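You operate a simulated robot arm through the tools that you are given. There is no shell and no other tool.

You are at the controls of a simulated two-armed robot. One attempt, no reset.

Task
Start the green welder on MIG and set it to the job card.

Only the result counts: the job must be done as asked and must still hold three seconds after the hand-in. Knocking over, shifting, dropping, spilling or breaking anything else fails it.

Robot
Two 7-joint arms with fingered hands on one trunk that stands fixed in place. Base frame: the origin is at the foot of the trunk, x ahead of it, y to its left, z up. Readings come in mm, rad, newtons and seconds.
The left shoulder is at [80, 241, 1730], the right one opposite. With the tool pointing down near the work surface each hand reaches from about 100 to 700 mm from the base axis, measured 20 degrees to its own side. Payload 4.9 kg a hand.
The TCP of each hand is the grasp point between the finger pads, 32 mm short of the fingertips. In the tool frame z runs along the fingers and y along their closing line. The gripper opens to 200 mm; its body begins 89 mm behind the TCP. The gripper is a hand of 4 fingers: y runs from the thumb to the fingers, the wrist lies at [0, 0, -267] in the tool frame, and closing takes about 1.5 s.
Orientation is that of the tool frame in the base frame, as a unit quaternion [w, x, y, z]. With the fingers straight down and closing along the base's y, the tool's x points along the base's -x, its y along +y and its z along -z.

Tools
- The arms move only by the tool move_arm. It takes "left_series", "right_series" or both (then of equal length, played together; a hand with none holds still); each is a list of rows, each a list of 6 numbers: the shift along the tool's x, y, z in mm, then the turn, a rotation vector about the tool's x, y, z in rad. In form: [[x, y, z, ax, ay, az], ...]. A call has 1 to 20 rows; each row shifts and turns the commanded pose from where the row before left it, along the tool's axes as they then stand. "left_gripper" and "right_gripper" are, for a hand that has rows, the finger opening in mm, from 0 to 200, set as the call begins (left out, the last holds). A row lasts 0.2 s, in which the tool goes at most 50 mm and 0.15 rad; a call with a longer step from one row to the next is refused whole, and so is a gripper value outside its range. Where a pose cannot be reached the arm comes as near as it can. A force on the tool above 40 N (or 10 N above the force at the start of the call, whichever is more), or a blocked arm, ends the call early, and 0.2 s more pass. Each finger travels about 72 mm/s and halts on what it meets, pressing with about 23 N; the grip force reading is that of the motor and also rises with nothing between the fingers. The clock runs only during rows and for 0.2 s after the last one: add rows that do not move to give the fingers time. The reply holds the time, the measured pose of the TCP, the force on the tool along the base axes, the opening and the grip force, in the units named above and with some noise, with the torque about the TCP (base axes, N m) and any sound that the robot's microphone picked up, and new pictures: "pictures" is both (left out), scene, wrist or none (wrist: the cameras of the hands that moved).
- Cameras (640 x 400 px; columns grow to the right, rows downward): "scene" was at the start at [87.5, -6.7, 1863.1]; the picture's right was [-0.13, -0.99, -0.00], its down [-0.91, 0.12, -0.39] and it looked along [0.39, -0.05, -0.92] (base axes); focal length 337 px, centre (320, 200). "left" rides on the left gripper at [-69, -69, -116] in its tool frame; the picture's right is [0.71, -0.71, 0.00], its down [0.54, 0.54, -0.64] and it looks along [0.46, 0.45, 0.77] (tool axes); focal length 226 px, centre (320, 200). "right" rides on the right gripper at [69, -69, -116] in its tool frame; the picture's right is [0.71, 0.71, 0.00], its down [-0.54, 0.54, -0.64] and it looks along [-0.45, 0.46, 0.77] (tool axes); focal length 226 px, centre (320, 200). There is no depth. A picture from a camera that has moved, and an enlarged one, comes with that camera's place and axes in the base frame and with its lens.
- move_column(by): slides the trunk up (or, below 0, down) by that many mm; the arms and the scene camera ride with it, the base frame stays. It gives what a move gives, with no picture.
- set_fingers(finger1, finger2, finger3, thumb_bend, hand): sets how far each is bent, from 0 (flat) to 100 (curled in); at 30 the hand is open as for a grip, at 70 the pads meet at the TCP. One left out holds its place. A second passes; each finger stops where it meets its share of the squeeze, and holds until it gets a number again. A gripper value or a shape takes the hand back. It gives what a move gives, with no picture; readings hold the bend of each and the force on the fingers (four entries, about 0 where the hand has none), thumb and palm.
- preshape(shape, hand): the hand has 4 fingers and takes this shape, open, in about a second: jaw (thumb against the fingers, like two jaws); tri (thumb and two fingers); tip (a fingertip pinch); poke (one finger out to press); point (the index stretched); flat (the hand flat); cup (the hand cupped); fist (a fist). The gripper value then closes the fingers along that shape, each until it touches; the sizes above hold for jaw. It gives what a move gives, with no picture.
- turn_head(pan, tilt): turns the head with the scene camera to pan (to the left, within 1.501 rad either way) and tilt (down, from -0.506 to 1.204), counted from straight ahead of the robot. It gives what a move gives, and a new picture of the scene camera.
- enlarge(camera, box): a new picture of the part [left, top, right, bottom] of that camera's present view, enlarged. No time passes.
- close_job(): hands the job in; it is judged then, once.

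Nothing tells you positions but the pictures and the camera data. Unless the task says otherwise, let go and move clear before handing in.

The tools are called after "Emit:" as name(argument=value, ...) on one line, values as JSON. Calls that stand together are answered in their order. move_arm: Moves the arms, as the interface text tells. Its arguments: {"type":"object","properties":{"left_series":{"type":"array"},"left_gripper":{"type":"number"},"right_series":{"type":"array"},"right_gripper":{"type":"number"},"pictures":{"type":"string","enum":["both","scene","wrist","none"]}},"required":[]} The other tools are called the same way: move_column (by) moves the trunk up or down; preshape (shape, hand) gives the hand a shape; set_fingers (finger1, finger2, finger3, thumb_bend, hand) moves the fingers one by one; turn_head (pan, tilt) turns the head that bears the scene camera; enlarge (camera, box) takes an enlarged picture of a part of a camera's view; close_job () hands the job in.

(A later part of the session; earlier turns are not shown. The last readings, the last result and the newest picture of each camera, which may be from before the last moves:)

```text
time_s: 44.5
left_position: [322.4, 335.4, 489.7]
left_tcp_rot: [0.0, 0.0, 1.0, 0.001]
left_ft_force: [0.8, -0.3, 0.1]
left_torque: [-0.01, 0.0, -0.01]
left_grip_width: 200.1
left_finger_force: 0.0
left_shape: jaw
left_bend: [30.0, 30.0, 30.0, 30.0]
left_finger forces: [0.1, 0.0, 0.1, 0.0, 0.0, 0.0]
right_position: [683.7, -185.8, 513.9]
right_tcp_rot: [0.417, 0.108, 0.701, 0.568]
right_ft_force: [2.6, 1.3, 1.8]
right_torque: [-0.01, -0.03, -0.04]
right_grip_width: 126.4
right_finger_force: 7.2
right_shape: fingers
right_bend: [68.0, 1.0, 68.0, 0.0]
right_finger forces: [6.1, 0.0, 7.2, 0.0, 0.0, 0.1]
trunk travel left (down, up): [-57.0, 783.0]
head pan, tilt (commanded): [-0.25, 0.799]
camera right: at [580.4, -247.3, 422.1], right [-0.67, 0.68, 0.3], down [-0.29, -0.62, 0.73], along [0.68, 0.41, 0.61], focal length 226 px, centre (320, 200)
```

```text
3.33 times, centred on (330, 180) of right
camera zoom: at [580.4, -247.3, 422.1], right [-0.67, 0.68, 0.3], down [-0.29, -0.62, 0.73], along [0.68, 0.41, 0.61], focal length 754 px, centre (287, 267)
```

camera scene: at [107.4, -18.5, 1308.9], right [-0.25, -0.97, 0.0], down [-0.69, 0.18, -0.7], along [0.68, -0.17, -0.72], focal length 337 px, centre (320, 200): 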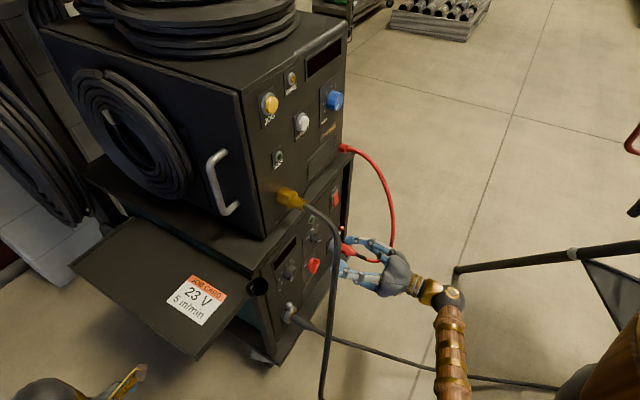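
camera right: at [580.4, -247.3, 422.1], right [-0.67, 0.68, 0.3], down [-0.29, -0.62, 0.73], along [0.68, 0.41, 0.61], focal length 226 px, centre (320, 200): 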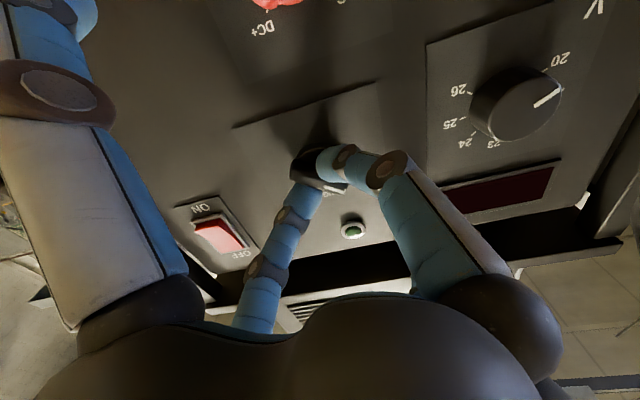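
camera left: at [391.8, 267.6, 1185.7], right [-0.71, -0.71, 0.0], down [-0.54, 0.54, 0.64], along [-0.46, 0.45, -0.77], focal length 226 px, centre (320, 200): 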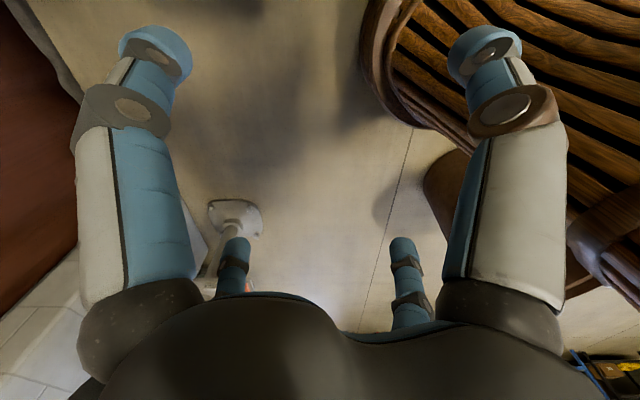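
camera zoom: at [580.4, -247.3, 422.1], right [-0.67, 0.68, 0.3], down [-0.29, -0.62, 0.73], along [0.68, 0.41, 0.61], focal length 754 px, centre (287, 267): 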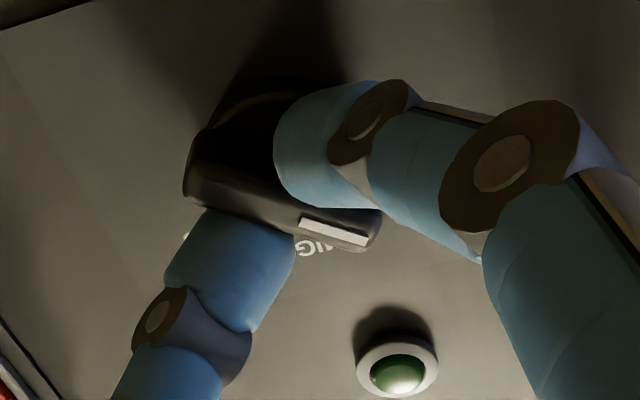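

The knob is turning with the hand, with the mark approaching MIG, though lagging slightly. I'll continue the turn.

Emit:
move_arm(right_series=[[0, 0, 0, 0, 0, 0.12], [0, 0, 0, 0, 0, 0.12], [0, 0, 0, 0, 0, 0.12], [0, 0, 0, 0, 0, 0.12], [0, 0, 0, 0, 0, 0]], pictures="wrist")

Emit:
enlarge(camera="right", box=[260, 120, 400, 240])

Emit:
enlarge(camera="scene", box=[270, 190, 410, 310])

```text
time_s: 45.7
left_position: [322.7, 335.6, 489.5]
left_tcp_rot: [0.0, 0.0, 1.0, 0.0]
left_ft_force: [0.4, 0.3, 0.1]
left_torque: [0.01, 0.03, -0.01]
left_grip_width: 200.1
left_finger_force: 0.1
left_shape: jaw
left_bend: [30.0, 30.0, 30.0, 30.0]
left_finger forces: [0.0, 0.0, 0.1, 0.0, 0.1, 0.1]
right_position: [681.4, -185.0, 514.5]
right_tcp_rot: [0.27, 0.272, 0.655, 0.652]
right_ft_force: [1.5, 0.8, 0.7]
right_torque: [-0.03, -0.01, 0.0]
right_grip_width: 127.1
right_finger_force: 6.8
right_shape: fingers
right_bend: [68.0, 1.0, 68.0, 0.0]
right_finger forces: [6.3, 0.0, 6.6, 0.0, 0.1, 0.0]
trunk travel left (down, up): [-57.0, 783.0]
head pan, tilt (commanded): [-0.25, 0.799]
camera right: at [552.5, -219.1, 446.5], right [-0.5, 0.5, 0.71], down [-0.07, -0.84, 0.54], along [0.87, 0.22, 0.45], focal length 226 px, centre (320, 200)
```

right: 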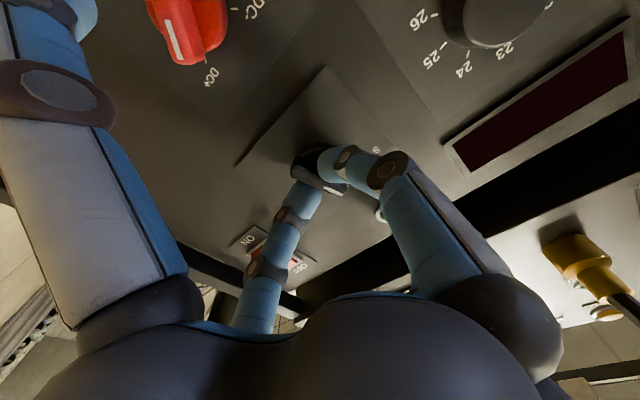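

```text
3.33 times, centred on (330, 180) of right
camera zoom: at [552.5, -219.1, 446.5], right [-0.5, 0.5, 0.71], down [-0.07, -0.84, 0.54], along [0.87, 0.22, 0.45], focal length 754 px, centre (287, 267)
```

zoom: 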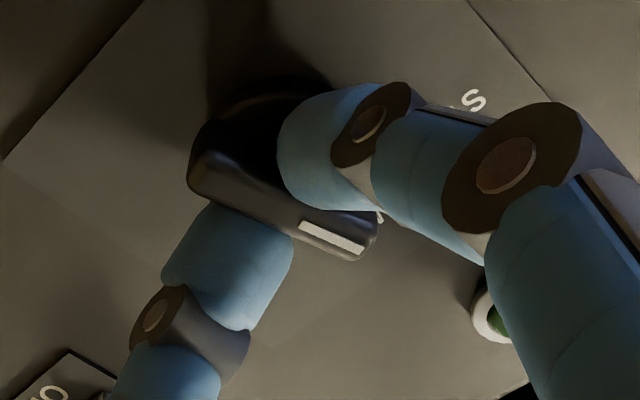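

```text
3.33 times, centred on (340, 250) of scene
camera zoom: at [107.6, -18.3, 1308.9], right [-0.25, -0.97, 0.0], down [-0.69, 0.18, -0.7], along [0.68, -0.17, -0.72], focal length 1124 px, centre (253, 33)
```

zoom: 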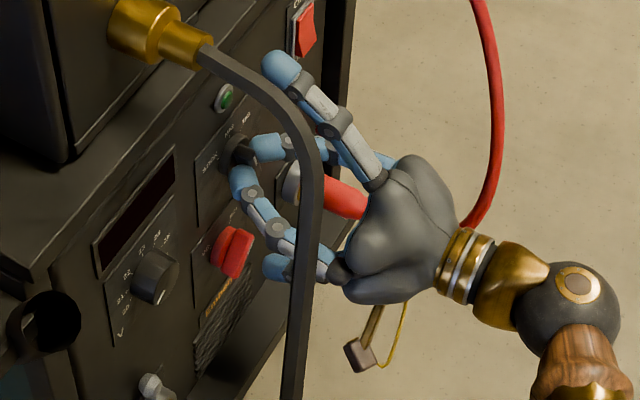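

The bar lags the hand by about 15–17°, so it isn't at MIG yet. I'll turn a further 0.3 rad and check.

Emit:
move_arm(right_series=[[0, 0, 0, 0, 0, 0.1], [0, 0, 0, 0, 0, 0.1], [0, 0, 0, 0, 0, 0.1], [0, 0, 0, 0, 0, 0]], pictures="wrist")

Emit:
enlarge(camera="right", box=[260, 120, 400, 240])

Emit:
enlarge(camera="scene", box=[300, 200, 370, 270])

```text
time_s: 46.7
left_position: [323.0, 335.7, 488.7]
left_tcp_rot: [0.0, 0.001, 1.0, 0.0]
left_ft_force: [-0.1, -0.9, 0.8]
left_torque: [0.0, 0.02, 0.0]
left_grip_width: 199.7
left_finger_force: 0.0
left_shape: jaw
left_bend: [30.0, 30.0, 30.0, 30.0]
left_finger forces: [0.0, 0.0, 0.1, 0.0, 0.1, 0.0]
right_position: [683.3, -185.3, 514.1]
right_tcp_rot: [0.17, 0.366, 0.607, 0.685]
right_ft_force: [-0.4, 2.8, 2.3]
right_torque: [0.0, -0.08, 0.05]
right_grip_width: 127.6
right_finger_force: 6.6
right_shape: fingers
right_bend: [68.0, 1.0, 68.0, 0.0]
right_finger forces: [7.4, 0.0, 5.5, 0.1, 0.0, 0.0]
trunk travel left (down, up): [-57.0, 783.0]
head pan, tilt (commanded): [-0.25, 0.799]
camera right: at [540.9, -207.1, 469.5], right [-0.33, 0.33, 0.88], down [0.02, -0.93, 0.36], along [0.94, 0.14, 0.3], focal length 226 px, centre (320, 200)
```

right: 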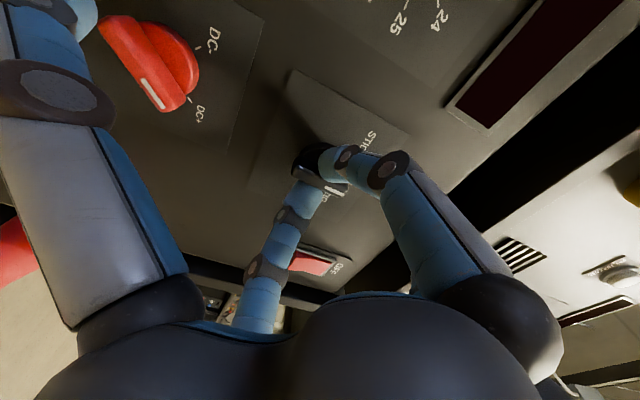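

```text
3.33 times, centred on (330, 180) of right
camera zoom: at [540.9, -207.1, 469.5], right [-0.33, 0.33, 0.88], down [0.02, -0.93, 0.36], along [0.94, 0.14, 0.3], focal length 754 px, centre (287, 267)
```

zoom: 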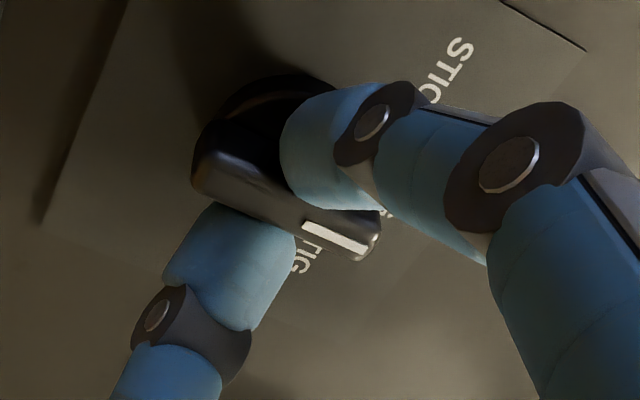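

```text
5.71 times, centred on (335, 235) of scene
camera zoom: at [107.3, -18.3, 1308.9], right [-0.25, -0.97, 0.0], down [-0.69, 0.18, -0.7], along [0.68, -0.17, -0.72], focal length 1926 px, centre (234, 0)
```

zoom: 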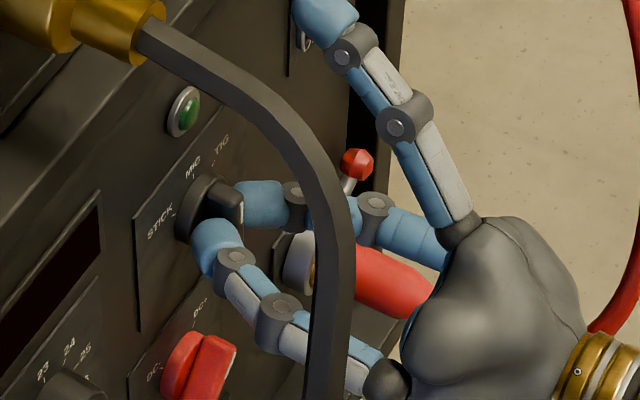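

The white mark now computes to within a degree or so of MIG. I'll release, back off and verify.

Emit:
set_fingers(hand="right", finger1=55, finger3=55)

Emit:
move_arm(right_series=[[0, 0, -20, 0, 0, 0], [0, 0, -40, 0, 0, 0], [0, 0, -40, 0, 0, 0], [0, 0, 0, 0, 0, 0]], pictures="wrist")

Emit:
enlarge(camera="right", box=[250, 50, 450, 200])

Emit:
enlarge(camera="scene", box=[270, 190, 380, 290])

```text
time_s: 47.7
left_position: [322.7, 336.3, 488.5]
left_tcp_rot: [0.0, 0.0, 1.0, 0.0]
left_ft_force: [-0.5, 0.3, 0.2]
left_torque: [0.0, 0.0, 0.0]
left_grip_width: 199.8
left_finger_force: 0.1
left_shape: jaw
left_bend: [30.0, 30.0, 30.0, 30.0]
left_finger forces: [0.0, 0.0, 0.0, 0.0, 0.0, 0.0]
right_position: [683.4, -185.7, 515.0]
right_tcp_rot: [0.17, 0.367, 0.606, 0.685]
right_ft_force: [-0.1, -0.4, -0.8]
right_torque: [-0.01, 0.02, -0.02]
right_grip_width: 136.9
right_finger_force: 0.0
right_shape: fingers
right_bend: [55.0, 1.0, 55.0, 0.0]
right_finger forces: [0.0, 0.1, 0.0, 0.0, 0.0, 0.0]
trunk travel left (down, up): [-57.0, 783.0]
head pan, tilt (commanded): [-0.25, 0.799]
```

```text
time_s: 48.7
left_position: [323.1, 336.3, 488.9]
left_tcp_rot: [0.0, 0.0, 1.0, 0.0]
left_ft_force: [0.6, 0.6, -0.7]
left_torque: [0.03, 0.0, 0.02]
left_grip_width: 200.1
left_finger_force: 0.0
left_shape: jaw
left_bend: [30.0, 30.0, 30.0, 30.0]
left_finger forces: [0.0, 0.0, 0.0, 0.1, 0.0, 0.0]
right_position: [610.6, -255.4, 516.5]
right_tcp_rot: [0.17, 0.366, 0.607, 0.685]
right_ft_force: [-0.9, -0.2, 0.2]
right_torque: [0.0, 0.0, -0.02]
right_grip_width: 136.8
right_finger_force: 0.0
right_shape: fingers
right_bend: [55.0, 1.0, 55.0, 0.0]
right_finger forces: [0.0, 0.0, 0.0, 0.1, 0.0, 0.1]
trunk travel left (down, up): [-57.0, 783.0]
head pan, tilt (commanded): [-0.25, 0.799]
camera right: at [468.8, -277.7, 471.2], right [-0.33, 0.33, 0.88], down [0.02, -0.93, 0.36], along [0.94, 0.14, 0.3], focal length 226 px, centre (320, 200)
```

right: 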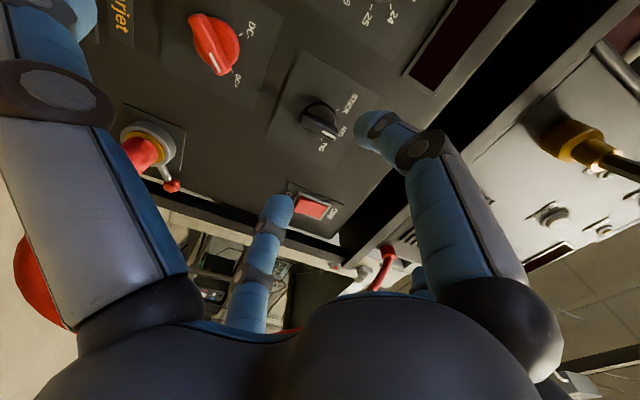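

```text
2.67 times, centred on (350, 125) of right
camera zoom: at [468.8, -277.7, 471.2], right [-0.33, 0.33, 0.88], down [0.02, -0.93, 0.36], along [0.94, 0.14, 0.3], focal length 603 px, centre (240, 400)
```

zoom: 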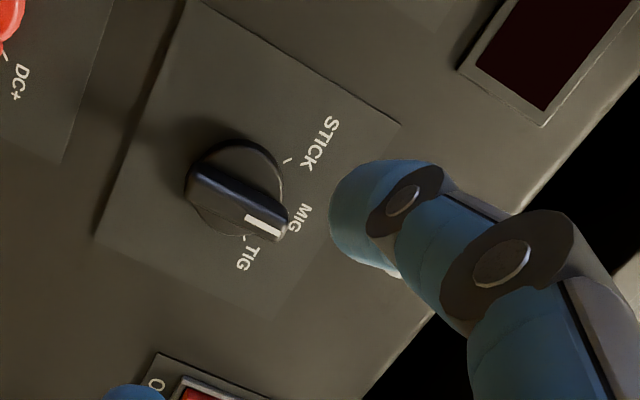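

```text
4.00 times, centred on (325, 240) of scene
camera zoom: at [107.7, -18.3, 1308.9], right [-0.25, -0.97, 0.0], down [-0.69, 0.18, -0.7], along [0.68, -0.17, -0.72], focal length 1348 px, centre (300, 40)
```

zoom: 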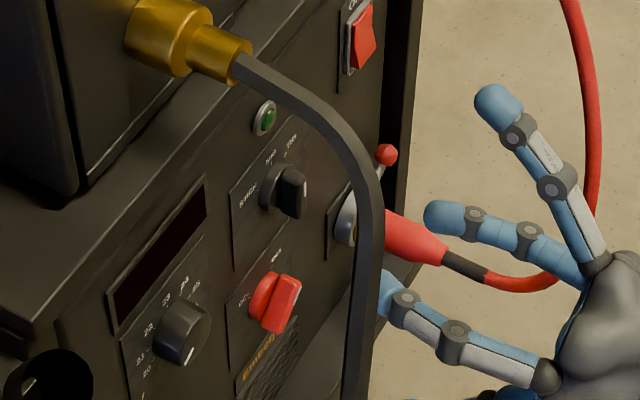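

The selector is on MIG. Next is the power rocker: I'll back off, roll the hand so finger3 points right as the single poker, and line it up with the rocker's lower (ON) half, staying clear of the red cable.

Emit:
set_fingers(hand="right", finger1=0, finger3=52)

Emit:
move_arm(right_series=[[0, 0, -35, 0, 0, 0], [0, 0, -35, 0, 0, 0], [0, 0, 0, 0, 0, -0.15], [0, 0, 0, 0, 0, -0.147], [-25, 10, 0, 0, 0, 0], [-25, 10, 0, 0, 0, 0], [-25, 10, 0, 0, 0, 0], [0, 0, 0, 0, 0, 0]], pictures="both")

Emit:
enlarge(camera="right", box=[200, 80, 440, 280])

```text
time_s: 49.7
left_position: [323.7, 335.7, 488.7]
left_tcp_rot: [0.0, -0.001, 1.0, 0.0]
left_ft_force: [-0.9, 0.4, 0.3]
left_torque: [0.02, -0.02, -0.03]
left_grip_width: 200.0
left_finger_force: 0.1
left_shape: jaw
left_bend: [30.0, 30.0, 30.0, 30.0]
left_finger forces: [0.0, 0.0, 0.0, 0.0, 0.0, 0.0]
right_position: [611.8, -256.1, 515.9]
right_tcp_rot: [0.17, 0.366, 0.607, 0.685]
right_ft_force: [0.7, -0.2, -0.3]
right_torque: [-0.01, -0.01, 0.0]
right_grip_width: 183.7
right_finger_force: 0.1
right_shape: fingers
right_bend: [1.0, 1.0, 52.0, 0.0]
right_finger forces: [0.1, 0.0, 0.1, 0.0, 0.0, 0.1]
trunk travel left (down, up): [-57.0, 783.0]
head pan, tilt (commanded): [-0.25, 0.799]
```

```text
time_s: 51.5
left_position: [322.3, 335.2, 488.3]
left_tcp_rot: [0.0, 0.0, 1.0, 0.0]
left_ft_force: [0.3, 0.3, 0.4]
left_torque: [-0.02, 0.01, 0.03]
left_grip_width: 200.0
left_finger_force: 0.1
left_shape: jaw
left_bend: [30.0, 30.0, 30.0, 30.0]
left_finger forces: [0.0, 0.0, 0.0, 0.0, 0.0, 0.0]
right_position: [615.1, -358.6, 545.7]
right_tcp_rot: [0.269, 0.273, 0.654, 0.653]
right_ft_force: [-0.3, 0.0, 0.0]
right_torque: [0.02, 0.03, -0.04]
right_grip_width: 183.9
right_finger_force: 0.0
right_shape: fingers
right_bend: [1.0, 1.0, 52.0, 0.0]
right_finger forces: [0.0, 0.0, 0.0, 0.0, 0.1, 0.0]
trunk travel left (down, up): [-57.0, 783.0]
head pan, tilt (commanded): [-0.25, 0.799]
camera scene: at [107.4, -18.4, 1308.9], right [-0.25, -0.97, 0.0], down [-0.69, 0.18, -0.7], along [0.68, -0.17, -0.72], focal length 337 px, centre (320, 200)
camera right: at [484.8, -392.0, 477.6], right [-0.5, 0.5, 0.71], down [-0.07, -0.84, 0.54], along [0.87, 0.22, 0.45], focal length 226 px, centre (320, 200)
```

scene: 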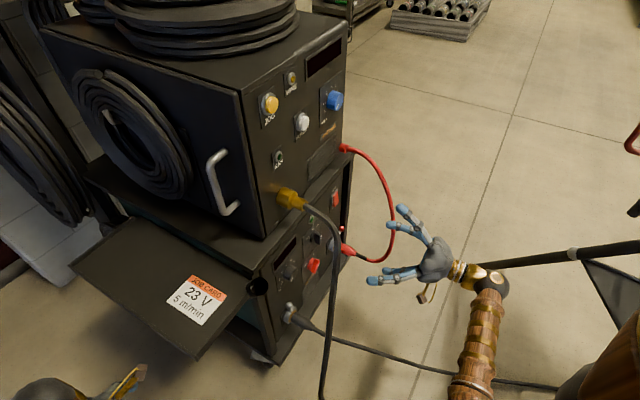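
right: 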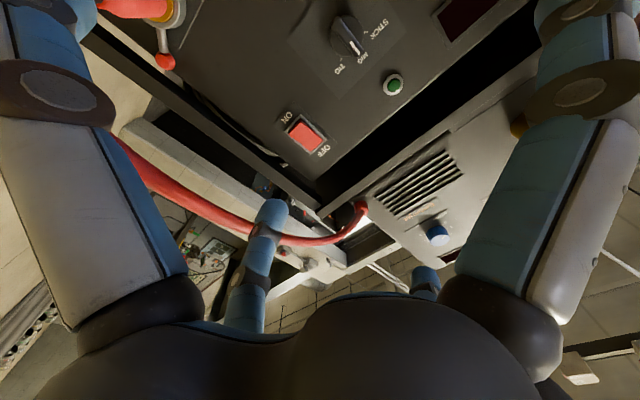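

```text
2.00 times, centred on (320, 180) of right
camera zoom: at [484.8, -392.0, 477.6], right [-0.5, 0.5, 0.71], down [-0.07, -0.84, 0.54], along [0.87, 0.22, 0.45], focal length 452 px, centre (320, 240)
```

zoom: 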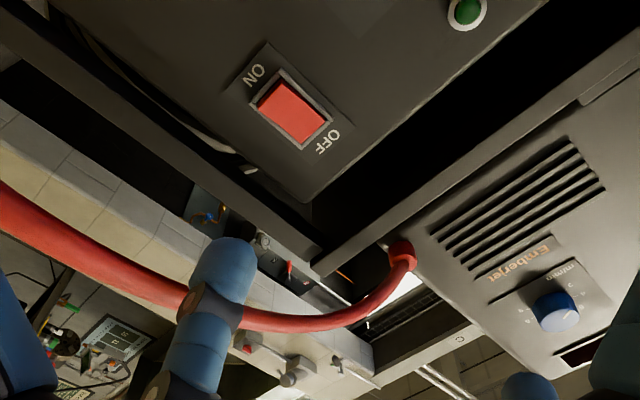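

Finger3's tip is about 55 mm right of the hand's axis. I'll move forward to about 50 mm from the panel and re-check before pressing.

Emit:
move_arm(right_series=[[5.5, 3, 0, 0, 0, 0], [0, 0, 40, 0, 0, 0], [0, 0, 40, 0, 0, 0], [0, 0, 39, 0, 0, 0], [0, 0, 0, 0, 0, 0]], pictures="both")

Emit:
enlarge(camera="right", box=[180, 100, 380, 280])

Emit:
enlarge(camera="scene", box=[270, 130, 430, 290])

```text
time_s: 52.7
left_position: [323.5, 335.8, 487.6]
left_tcp_rot: [0.0, -0.001, 1.0, -0.001]
left_ft_force: [0.3, 0.6, -0.1]
left_torque: [-0.02, 0.0, 0.0]
left_grip_width: 199.7
left_finger_force: 0.1
left_shape: jaw
left_bend: [30.0, 30.0, 30.0, 30.0]
left_finger forces: [0.0, 0.0, 0.1, 0.0, 0.0, 0.0]
right_position: [695.9, -268.0, 547.8]
right_tcp_rot: [0.27, 0.273, 0.654, 0.652]
right_ft_force: [0.0, 0.1, 0.4]
right_torque: [-0.01, -0.04, 0.0]
right_grip_width: 183.8
right_finger_force: 0.1
right_shape: fingers
right_bend: [1.0, 1.0, 52.0, 0.0]
right_finger forces: [0.1, 0.0, 0.0, 0.0, 0.0, 0.1]
trunk travel left (down, up): [-57.0, 783.0]
head pan, tilt (commanded): [-0.25, 0.799]
camera scene: at [107.4, -18.6, 1308.9], right [-0.25, -0.97, 0.0], down [-0.69, 0.18, -0.7], along [0.68, -0.17, -0.72], focal length 337 px, centre (320, 200)
camera right: at [565.7, -302.5, 479.2], right [-0.5, 0.5, 0.71], down [-0.07, -0.84, 0.54], along [0.87, 0.22, 0.45], focal length 226 px, centre (320, 200)
```

scene: 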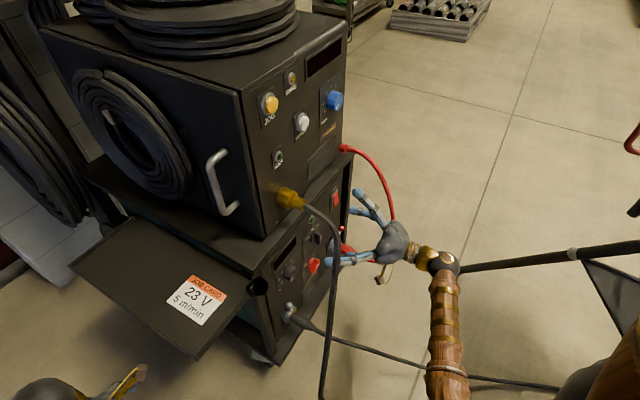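
right: 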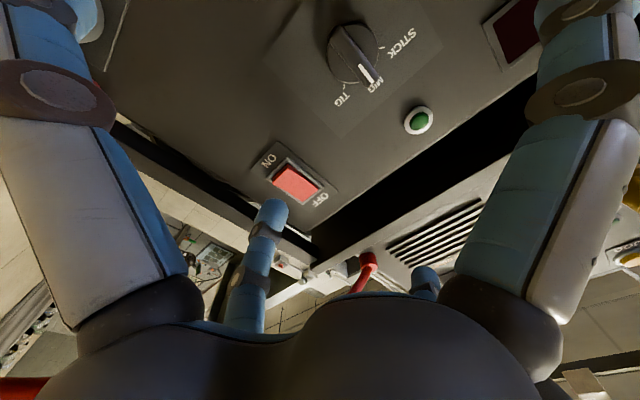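

```text
2.22 times, centred on (280, 190) of right
camera zoom: at [565.7, -302.5, 479.2], right [-0.5, 0.5, 0.71], down [-0.07, -0.84, 0.54], along [0.87, 0.22, 0.45], focal length 502 px, centre (409, 222)
```

zoom: 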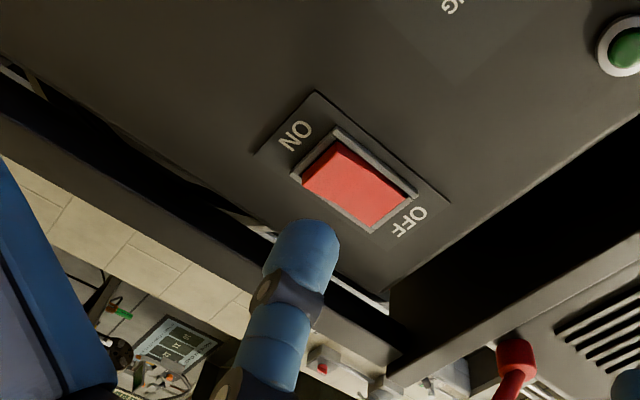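

```text
2.50 times, centred on (350, 210) of scene
camera zoom: at [107.4, -18.6, 1308.9], right [-0.25, -0.97, 0.0], down [-0.69, 0.18, -0.7], along [0.68, -0.17, -0.72], focal length 843 px, centre (245, 175)
```

zoom: 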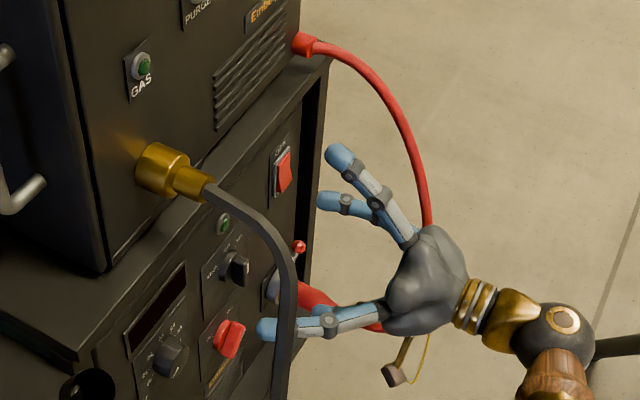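

The selector's mark is plainly at MIG. The finger3 tip computes to L 737 / Z 548, right on the ON half of the rocker, so I'll press slowly.

Emit:
move_arm(right_series=[[0, 0, 12, 0, 0, 0], [0, 0, 12, 0, 0, 0], [0, 0, 10, 0, 0, 0], [0, 0, 4, 0, 0, 0], [0, 0, 4, 0, 0, 0], [0, 0, 4, 0, 0, 0], [0, 0, 0, 0, 0, 0]], pictures="wrist")

Emit:
enlarge(camera="right", box=[180, 100, 380, 280])

Emit:
enlarge(camera="scene", box=[270, 130, 430, 290])

```text
time_s: 54.3
left_position: [322.8, 335.7, 488.9]
left_tcp_rot: [-0.001, -0.001, 1.0, 0.0]
left_ft_force: [0.4, 0.1, 0.4]
left_torque: [0.0, 0.0, 0.02]
left_grip_width: 199.9
left_finger_force: 0.0
left_shape: jaw
left_bend: [30.0, 30.0, 30.0, 30.0]
left_finger forces: [0.0, 0.0, 0.2, 0.0, 0.0, 0.1]
right_position: [728.3, -238.6, 548.8]
right_tcp_rot: [0.27, 0.273, 0.654, 0.652]
right_ft_force: [0.4, 0.1, -0.1]
right_torque: [0.02, 0.02, -0.04]
right_grip_width: 184.0
right_finger_force: 0.0
right_shape: fingers
right_bend: [1.0, 1.0, 52.0, 0.0]
right_finger forces: [0.1, 0.0, 0.1, 0.1, 0.0, 0.0]
trunk travel left (down, up): [-57.0, 783.0]
head pan, tilt (commanded): [-0.25, 0.799]
heard: click
camera right: at [598.0, -271.3, 479.7], right [-0.5, 0.5, 0.71], down [-0.07, -0.84, 0.54], along [0.87, 0.22, 0.45], focal length 226 px, centre (320, 200)
```

right: 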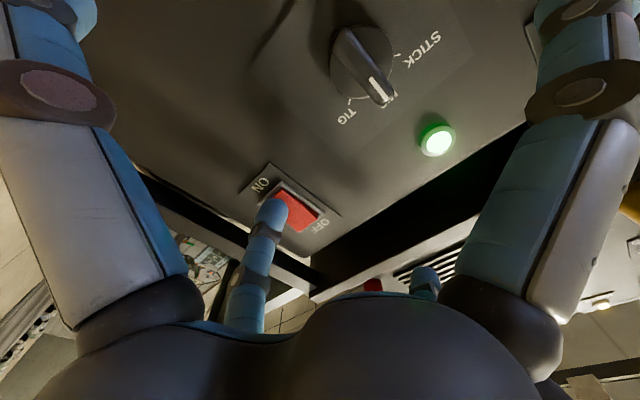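

```text
2.22 times, centred on (280, 190) of right
camera zoom: at [598.0, -271.3, 479.7], right [-0.5, 0.5, 0.71], down [-0.07, -0.84, 0.54], along [0.87, 0.22, 0.45], focal length 502 px, centre (409, 222)
```

zoom: 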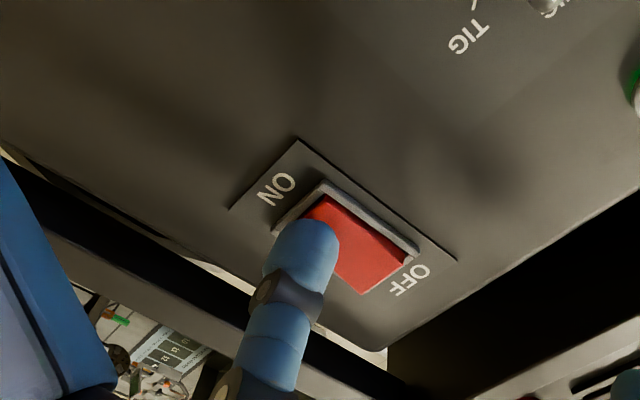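

```text
2.50 times, centred on (350, 210) of scene
camera zoom: at [107.5, -18.5, 1308.9], right [-0.25, -0.97, 0.0], down [-0.69, 0.18, -0.7], along [0.68, -0.17, -0.72], focal length 843 px, centre (245, 175)
```

zoom: 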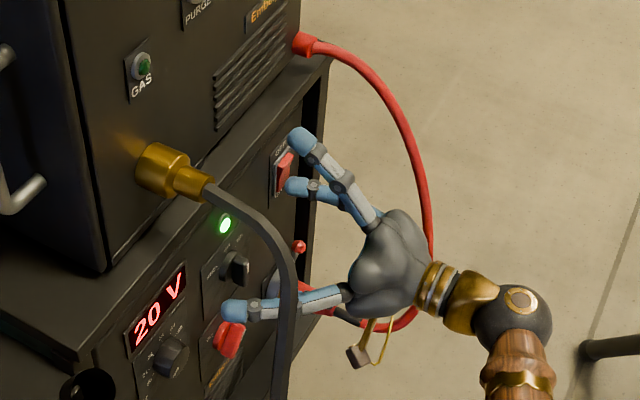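

The switch clicked, the green lamp lit and the display shows 20 V. I'll back straight out and read both displays.

Emit:
move_arm(right_series=[[0, 0, -20, 0, 0, 0], [0, 0, -40, 0, 0, 0], [0, 0, -40, 0, 0, 0], [0, 0, -40, 0, 0, 0], [0, 0, 0, 0, 0, 0]], pictures="both")

Emit:
enlarge(camera="scene", box=[240, 30, 380, 300])

Emit:
enlarge(camera="scene", box=[290, 40, 360, 120])

```text
time_s: 55.5
left_position: [322.3, 337.0, 488.4]
left_tcp_rot: [0.0, -0.001, 1.0, 0.0]
left_ft_force: [-0.7, 1.0, -0.2]
left_torque: [-0.01, -0.02, 0.01]
left_grip_width: 199.9
left_finger_force: 0.1
left_shape: jaw
left_bend: [30.0, 30.0, 30.0, 30.0]
left_finger forces: [0.0, 0.0, 0.0, 0.1, 0.0, 0.0]
right_position: [631.1, -335.4, 548.0]
right_tcp_rot: [0.269, 0.273, 0.654, 0.652]
right_ft_force: [-1.0, 0.2, 0.1]
right_torque: [-0.03, 0.01, 0.0]
right_grip_width: 184.0
right_finger_force: 0.1
right_shape: fingers
right_bend: [1.0, 1.0, 52.0, 0.0]
right_finger forces: [0.0, 0.0, 0.1, 0.1, 0.1, 0.1]
trunk travel left (down, up): [-57.0, 783.0]
head pan, tilt (commanded): [-0.25, 0.799]
camera scene: at [107.7, -18.3, 1308.9], right [-0.25, -0.97, 0.0], down [-0.69, 0.18, -0.7], along [0.68, -0.17, -0.72], focal length 337 px, centre (320, 200)
camera right: at [499.4, -370.0, 478.8], right [-0.5, 0.5, 0.71], down [-0.07, -0.84, 0.54], along [0.87, 0.22, 0.45], focal length 226 px, centre (320, 200)
```

scene: 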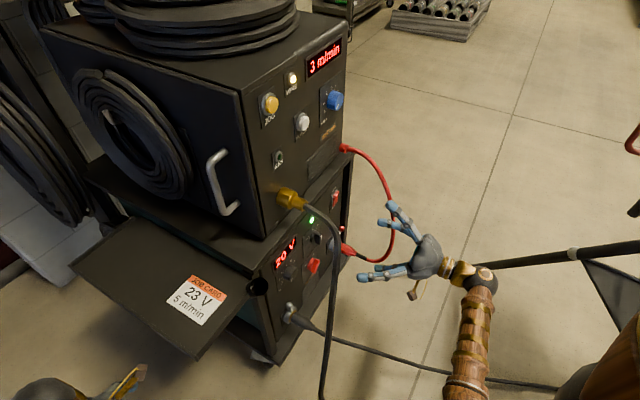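
right: 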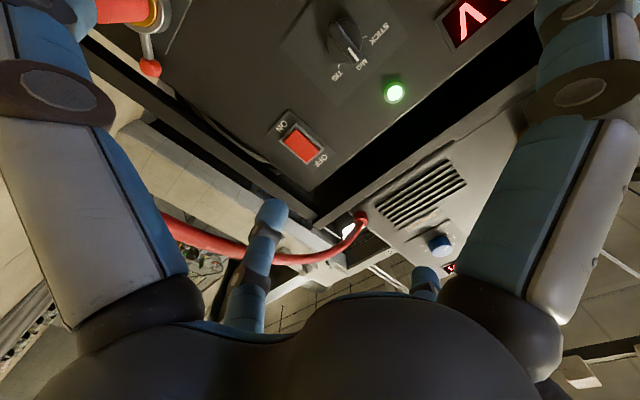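

```text
1.48 times, centred on (310, 165) of scene
camera zoom: at [107.7, -18.3, 1308.9], right [-0.25, -0.97, 0.0], down [-0.69, 0.18, -0.7], along [0.68, -0.17, -0.72], focal length 499 px, centre (335, 252)
```

zoom: 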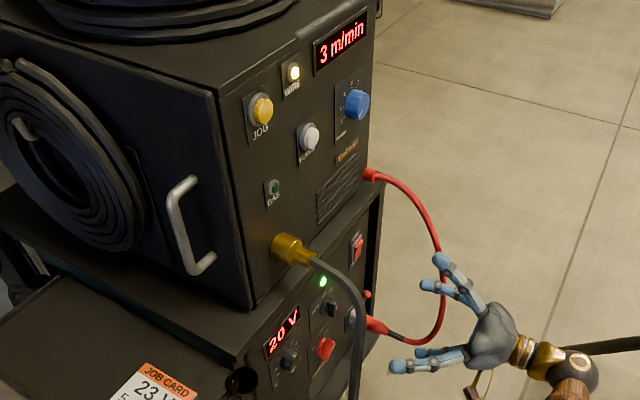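

```text
5.00 times, centred on (325, 80) of scene
camera zoom: at [107.7, -18.3, 1308.9], right [-0.25, -0.97, 0.0], down [-0.69, 0.18, -0.7], along [0.68, -0.17, -0.72], focal length 1686 px, centre (295, 800)
```

zoom: 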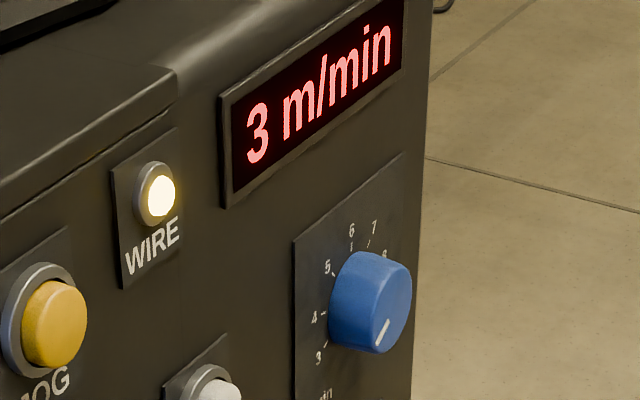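

The feeder now shows 3 m/min and the power source 20 V, so I can use the displays as feedback. Next the volts knob (centre about L 481, Z 505): I'll spread the digits for a round grip and roll the hand counter-clockwise so the wrist camera stays away from the torch cable.

Emit:
set_fingers(hand="right", finger1=48, finger2=48, finger3=48, thumb_bend=48)

Emit:
move_arm(right_series=[[0, 0, -20, 0, 0, -0.14], [0, 0, 0, 0, 0, -0.14], [0, 0, 0, 0, 0, -0.14], [0, 0, 0, 0, 0, -0.14], [0, 0, 0, 0, 0, -0.14], [0, 0, 0, 0, 0, -0.14], [0, 0, 0, 0, 0, -0.14], [0, 0, 0, 0, 0, -0.14], [0, 0, 0, 0, 0, -0.14], [0, 0, 0, 0, 0, -0.14], [0, 0, 0, 0, 0, -0.14], [0, 0, 0, 0, 0, -0.14], [0, 0, 0, 0, 0, -0.153], [0, 0, 0, 0, 0, 0]], pictures="both")

```text
time_s: 56.5
left_position: [323.5, 335.3, 488.7]
left_tcp_rot: [0.0, -0.001, 1.0, 0.0]
left_ft_force: [-0.1, 0.2, -0.5]
left_torque: [-0.02, 0.03, 0.03]
left_grip_width: 199.9
left_finger_force: 0.0
left_shape: jaw
left_bend: [30.0, 30.0, 30.0, 30.0]
left_finger forces: [0.0, 0.0, 0.1, 0.0, 0.0, 0.0]
right_position: [629.1, -336.7, 547.1]
right_tcp_rot: [0.27, 0.273, 0.653, 0.653]
right_ft_force: [0.4, -0.6, -0.1]
right_torque: [-0.01, -0.02, 0.02]
right_grip_width: 76.7
right_finger_force: 0.0
right_shape: fingers
right_bend: [48.0, 48.0, 48.0, 48.0]
right_finger forces: [0.0, 0.0, 0.1, 0.0, 0.0, 0.1]
trunk travel left (down, up): [-57.0, 783.0]
head pan, tilt (commanded): [-0.25, 0.799]
```

```text
refused: row 13 steps farther than a row can; nothing moved
```

One row slightly exceeded the turn limit; I'll resend with equal steps.

Emit:
move_arm(right_series=[[0, 0, -20, 0, 0, -0.141], [0, 0, 0, 0, 0, -0.141], [0, 0, 0, 0, 0, -0.141], [0, 0, 0, 0, 0, -0.141], [0, 0, 0, 0, 0, -0.141], [0, 0, 0, 0, 0, -0.141], [0, 0, 0, 0, 0, -0.141], [0, 0, 0, 0, 0, -0.141], [0, 0, 0, 0, 0, -0.141], [0, 0, 0, 0, 0, -0.141], [0, 0, 0, 0, 0, -0.141], [0, 0, 0, 0, 0, -0.141], [0, 0, 0, 0, 0, -0.141], [0, 0, 0, 0, 0, 0]], pictures="both")

```text
time_s: 59.7
left_position: [323.9, 337.0, 487.8]
left_tcp_rot: [-0.001, 0.0, 1.0, 0.001]
left_ft_force: [-0.5, -0.1, -0.9]
left_torque: [0.02, 0.03, 0.05]
left_grip_width: 199.9
left_finger_force: 0.0
left_shape: jaw
left_bend: [30.0, 30.0, 30.0, 30.0]
left_finger forces: [0.0, 0.0, 0.0, 0.1, 0.1, 0.0]
right_position: [551.0, -512.3, 638.2]
right_tcp_rot: [0.688, -0.196, 0.687, 0.126]
right_ft_force: [-0.5, -1.3, 0.1]
right_torque: [-0.03, 0.02, 0.01]
right_grip_width: 76.5
right_finger_force: 0.1
right_shape: fingers
right_bend: [48.0, 48.0, 48.0, 48.0]
right_finger forces: [0.0, 0.0, 0.0, 0.0, 0.0, 0.1]
right hand out of reach, approached as far as the arm can: row 11, 12, 13
trunk travel left (down, up): [-57.0, 783.0]
head pan, tilt (commanded): [-0.25, 0.799]
stopped in row 14 (right hand): the arm was blocked; the commanded pose is now the measured one
camera scene: at [108.6, -17.3, 1308.8], right [-0.25, -0.97, 0.0], down [-0.7, 0.18, -0.7], along [0.68, -0.17, -0.72], focal length 337 px, centre (320, 200)
camera right: at [478.8, -632.1, 579.5], right [-0.3, 0.56, -0.77], down [-0.83, 0.25, 0.5], along [0.47, 0.79, 0.39], focal length 226 px, centre (320, 200)
```

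scene: 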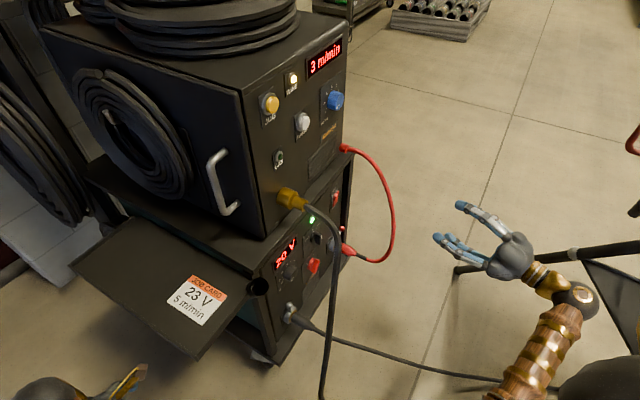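
right: 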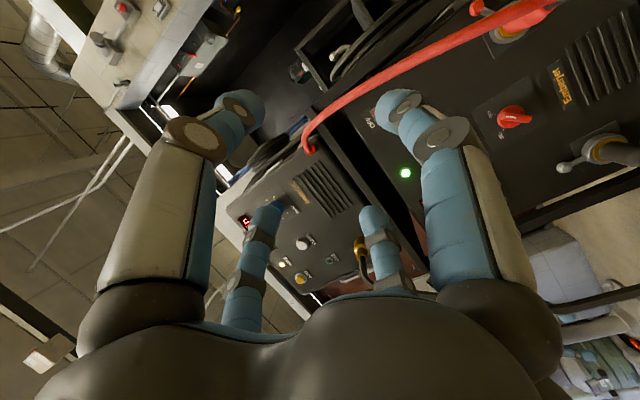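

The wrist's roll ran into its limit and the arm drifted to one side (nothing touched: no forces). I'll unwind the roll, bring the hand back left, then re-aim it straight at the panel.

Emit:
move_arm(right_series=[[0, 0, 0, 0, 0, 0.134], [0, 0, 0, 0, 0, 0.134], [0, 0, 0, 0, 0, 0.134], [0, 0, 0, 0, 0, 0.132], [30.1, 17.7, -9.3, 0, 0, 0], [30.1, 17.7, -9.3, 0, 0, 0], [30.1, 17.7, -9.3, 0, 0, 0], [30.1, 17.7, -9.3, 0, 0, 0], [30.1, 17.7, -9.3, 0, 0, 0], [0, 0, 0, -0.0987, 0.0462, -0.0023], [0, 0, 0, -0.0987, 0.0462, -0.0023], [0, 0, 0, -0.0987, 0.0462, -0.0023], [0, 0, 0, 0, 0, 0]], pictures="both")

```text
time_s: 62.5
left_position: [323.7, 335.2, 489.0]
left_tcp_rot: [-0.001, 0.0, 1.0, 0.0]
left_ft_force: [0.1, -0.4, 0.0]
left_torque: [-0.01, -0.04, 0.0]
left_grip_width: 199.7
left_finger_force: 0.0
left_shape: jaw
left_bend: [30.0, 30.0, 30.0, 30.0]
left_finger forces: [0.1, 0.0, 0.0, 0.0, 0.0, 0.0]
right_position: [443.2, -403.5, 541.0]
right_tcp_rot: [0.571, -0.126, 0.703, 0.405]
right_ft_force: [-0.3, 0.5, 0.4]
right_torque: [-0.02, 0.01, 0.03]
right_grip_width: 76.5
right_finger_force: 0.1
right_shape: fingers
right_bend: [48.0, 48.0, 48.0, 48.0]
right_finger forces: [0.1, 0.1, 0.0, 0.0, 0.1, 0.0]
trunk travel left (down, up): [-57.0, 783.0]
head pan, tilt (commanded): [-0.25, 0.799]
camera scene: at [107.2, -18.3, 1308.9], right [-0.25, -0.97, 0.0], down [-0.69, 0.18, -0.7], along [0.68, -0.17, -0.72], focal length 337 px, centre (320, 200)
camera right: at [384.4, -511.2, 451.8], right [-0.67, 0.66, -0.34], down [-0.63, -0.26, 0.73], along [0.39, 0.71, 0.59], focal length 226 px, centre (320, 200)
```

scene: 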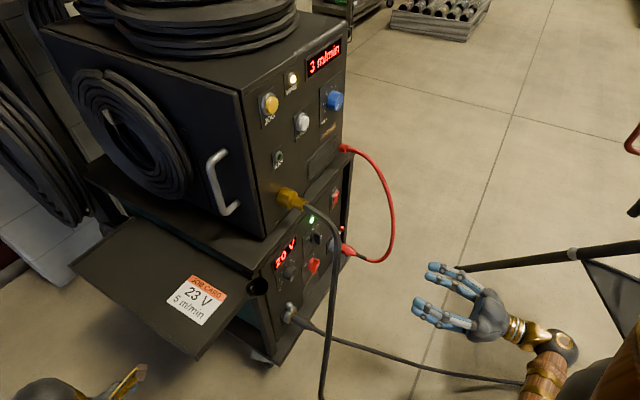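
right: 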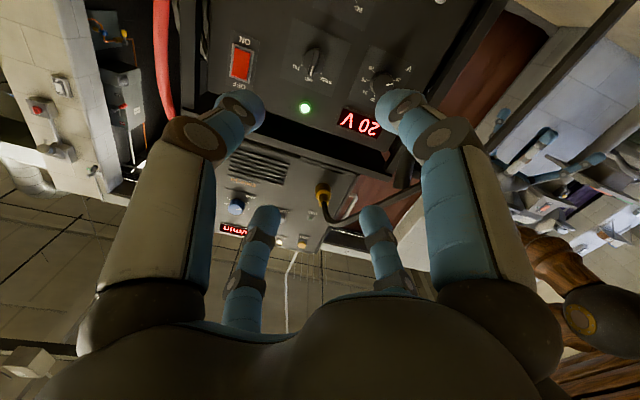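

The hand is back in a good pose, pointing straight at the panel. I'll move in front of the volts knob, to about 100 mm short of it.

Emit:
move_arm(right_series=[[27.5, 30.4, 0, 0, 0, 0], [27.5, 30.4, 0, 0, 0, 0], [27.5, 30.4, 0, 0, 0, 0], [0, 0, 44, 0, 0, 0], [0, 0, 44, 0, 0, 0], [0, 0, 44, 0, 0, 0], [0, 0, 44, 0, 0, 0], [0, 0, 44, 0, 0, 0], [0, 0, 0, 0, 0, 0]], pictures="both")

Emit:
enlarge(camera="right", box=[240, 60, 440, 240])

Emit:
enlarge(camera="scene", box=[260, 170, 420, 310])

```text
time_s: 64.5
left_position: [324.7, 329.2, 495.2]
left_tcp_rot: [-0.001, 0.0, 1.0, 0.009]
left_ft_force: [-0.4, -0.5, -0.1]
left_torque: [0.0, 0.01, 0.02]
left_grip_width: 199.9
left_finger_force: 0.0
left_shape: jaw
left_bend: [30.0, 30.0, 30.0, 30.0]
left_finger forces: [0.0, 0.0, 0.0, 0.0, 0.0, 0.0]
right_position: [518.6, -170.4, 499.7]
right_tcp_rot: [0.574, -0.125, 0.698, 0.41]
right_ft_force: [0.3, 0.4, -1.1]
right_torque: [0.03, -0.05, -0.01]
right_grip_width: 76.3
right_finger_force: 0.0
right_shape: fingers
right_bend: [48.0, 48.0, 48.0, 48.0]
right_finger forces: [0.0, 0.0, 0.0, 0.0, 0.0, 0.1]
trunk travel left (down, up): [-57.0, 783.0]
head pan, tilt (commanded): [-0.25, 0.799]
camera scene: at [111.6, -38.8, 1308.4], right [-0.25, -0.97, -0.02], down [-0.7, 0.19, -0.69], along [0.67, -0.16, -0.72], focal length 337 px, centre (320, 200)
camera right: at [461.2, -277.8, 408.6], right [-0.68, 0.66, -0.33], down [-0.63, -0.28, 0.73], along [0.38, 0.7, 0.6], focal length 226 px, centre (320, 200)
```

scene: 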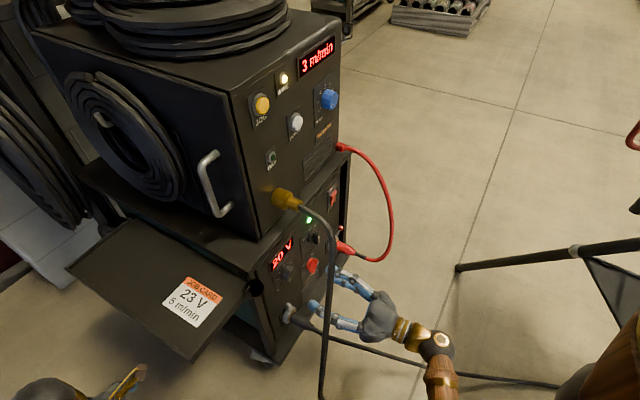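
right: 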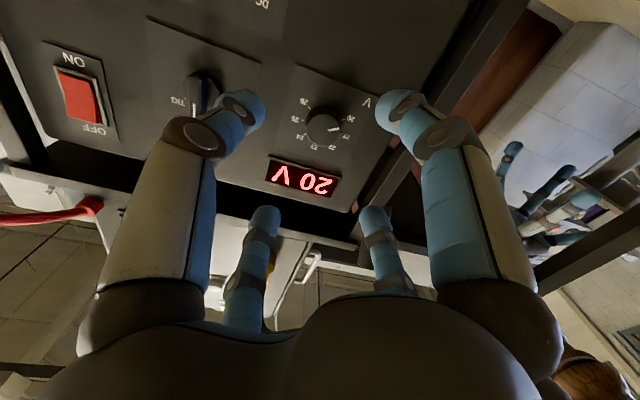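

```text
2.22 times, centred on (340, 150) of right
camera zoom: at [461.2, -277.8, 408.6], right [-0.68, 0.66, -0.33], down [-0.63, -0.28, 0.73], along [0.38, 0.7, 0.6], focal length 502 px, centre (276, 311)
```

zoom: 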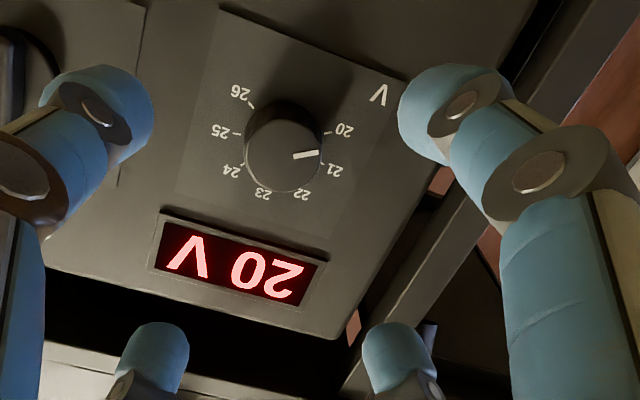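

```text
2.86 times, centred on (340, 240) of scene
camera zoom: at [111.6, -38.8, 1308.4], right [-0.25, -0.97, -0.02], down [-0.7, 0.19, -0.69], along [0.67, -0.16, -0.72], focal length 963 px, centre (263, 86)
```

zoom: 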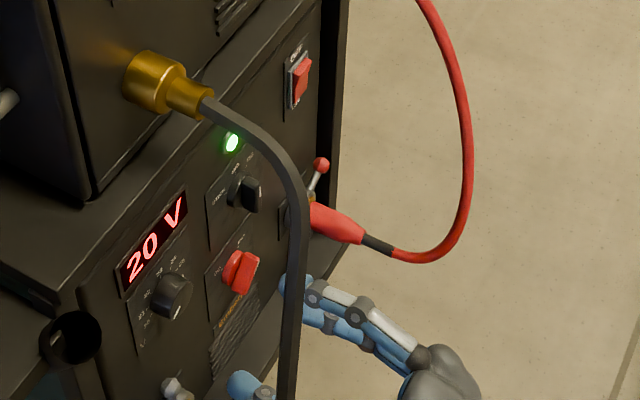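

The head camera and left arm readings shifted by ~20 mm and ~6 mm, which means the trunk is being leaned: the right elbow is probably pressing on something. I'll look down to see where the elbow is.

Emit:
turn_head(pan=-0.3, tilt=1.2)

```text
time_s: 65.3
left_position: [323.5, 329.9, 493.8]
left_tcp_rot: [-0.002, 0.0, 1.0, 0.008]
left_ft_force: [-0.7, -0.1, 0.1]
left_torque: [-0.01, 0.01, -0.01]
left_grip_width: 200.0
left_finger_force: 0.0
left_shape: jaw
left_bend: [30.0, 30.0, 30.0, 30.0]
left_finger forces: [0.0, 0.0, 0.1, 0.1, 0.1, 0.0]
right_position: [517.7, -172.2, 500.2]
right_tcp_rot: [0.574, -0.125, 0.698, 0.41]
right_ft_force: [0.0, 0.4, 0.2]
right_torque: [0.02, 0.0, 0.04]
right_grip_width: 76.6
right_finger_force: 0.1
right_shape: fingers
right_bend: [48.0, 48.0, 48.0, 48.0]
right_finger forces: [0.1, 0.1, 0.1, 0.0, 0.0, 0.0]
trunk travel left (down, up): [-57.0, 783.0]
head pan, tilt (commanded): [-0.3, 1.201]
camera scene: at [86.8, -35.1, 1280.6], right [-0.3, -0.96, -0.02], down [-0.89, 0.28, -0.36], along [0.34, -0.09, -0.93], focal length 337 px, centre (320, 200)
```

scene: 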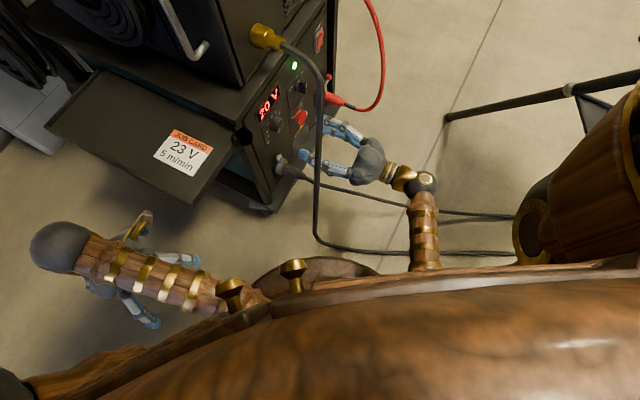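

The right elbow has folded under the chest against the pedestal. I'll retrace the path to relieve it, then raise the trunk so the arm works more stretched out.

Emit:
move_arm(right_series=[[0, 0, -44, 0, 0, 0], [0, 0, -44, 0, 0, 0], [0, 0, -44, 0, 0, 0], [0, 0, -44, 0, 0, 0], [0, 0, -44, 0, 0, 0], [-27.5, -30.4, 0, 0, 0, 0], [-27.5, -30.4, 0, 0, 0, 0], [-27.5, -30.4, 0, 0, 0, 0], [0, 0, 0, 0, 0, 0]], pictures="scene")

```text
time_s: 67.3
left_position: [323.6, 335.5, 489.5]
left_tcp_rot: [0.0, 0.001, 1.0, 0.0]
left_ft_force: [-0.3, -0.1, -0.1]
left_torque: [0.05, 0.0, -0.03]
left_grip_width: 200.0
left_finger_force: 0.0
left_shape: jaw
left_bend: [30.0, 30.0, 30.0, 30.0]
left_finger forces: [0.1, 0.1, 0.0, 0.0, 0.0, 0.0]
right_position: [443.1, -403.7, 541.0]
right_tcp_rot: [0.573, -0.126, 0.702, 0.404]
right_ft_force: [-0.2, 0.3, -0.8]
right_torque: [-0.03, 0.03, -0.01]
right_grip_width: 76.6
right_finger_force: 0.0
right_shape: fingers
right_bend: [48.0, 48.0, 48.0, 48.0]
right_finger forces: [0.1, 0.0, 0.0, 0.0, 0.1, 0.0]
trunk travel left (down, up): [-57.0, 783.0]
head pan, tilt (commanded): [-0.3, 1.201]
camera scene: at [81.7, -16.1, 1281.1], right [-0.3, -0.96, 0.0], down [-0.89, 0.28, -0.36], along [0.35, -0.11, -0.93], focal length 337 px, centre (320, 200)
```

scene: 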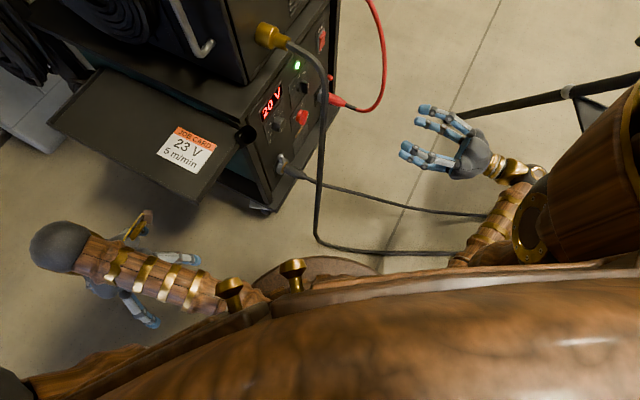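

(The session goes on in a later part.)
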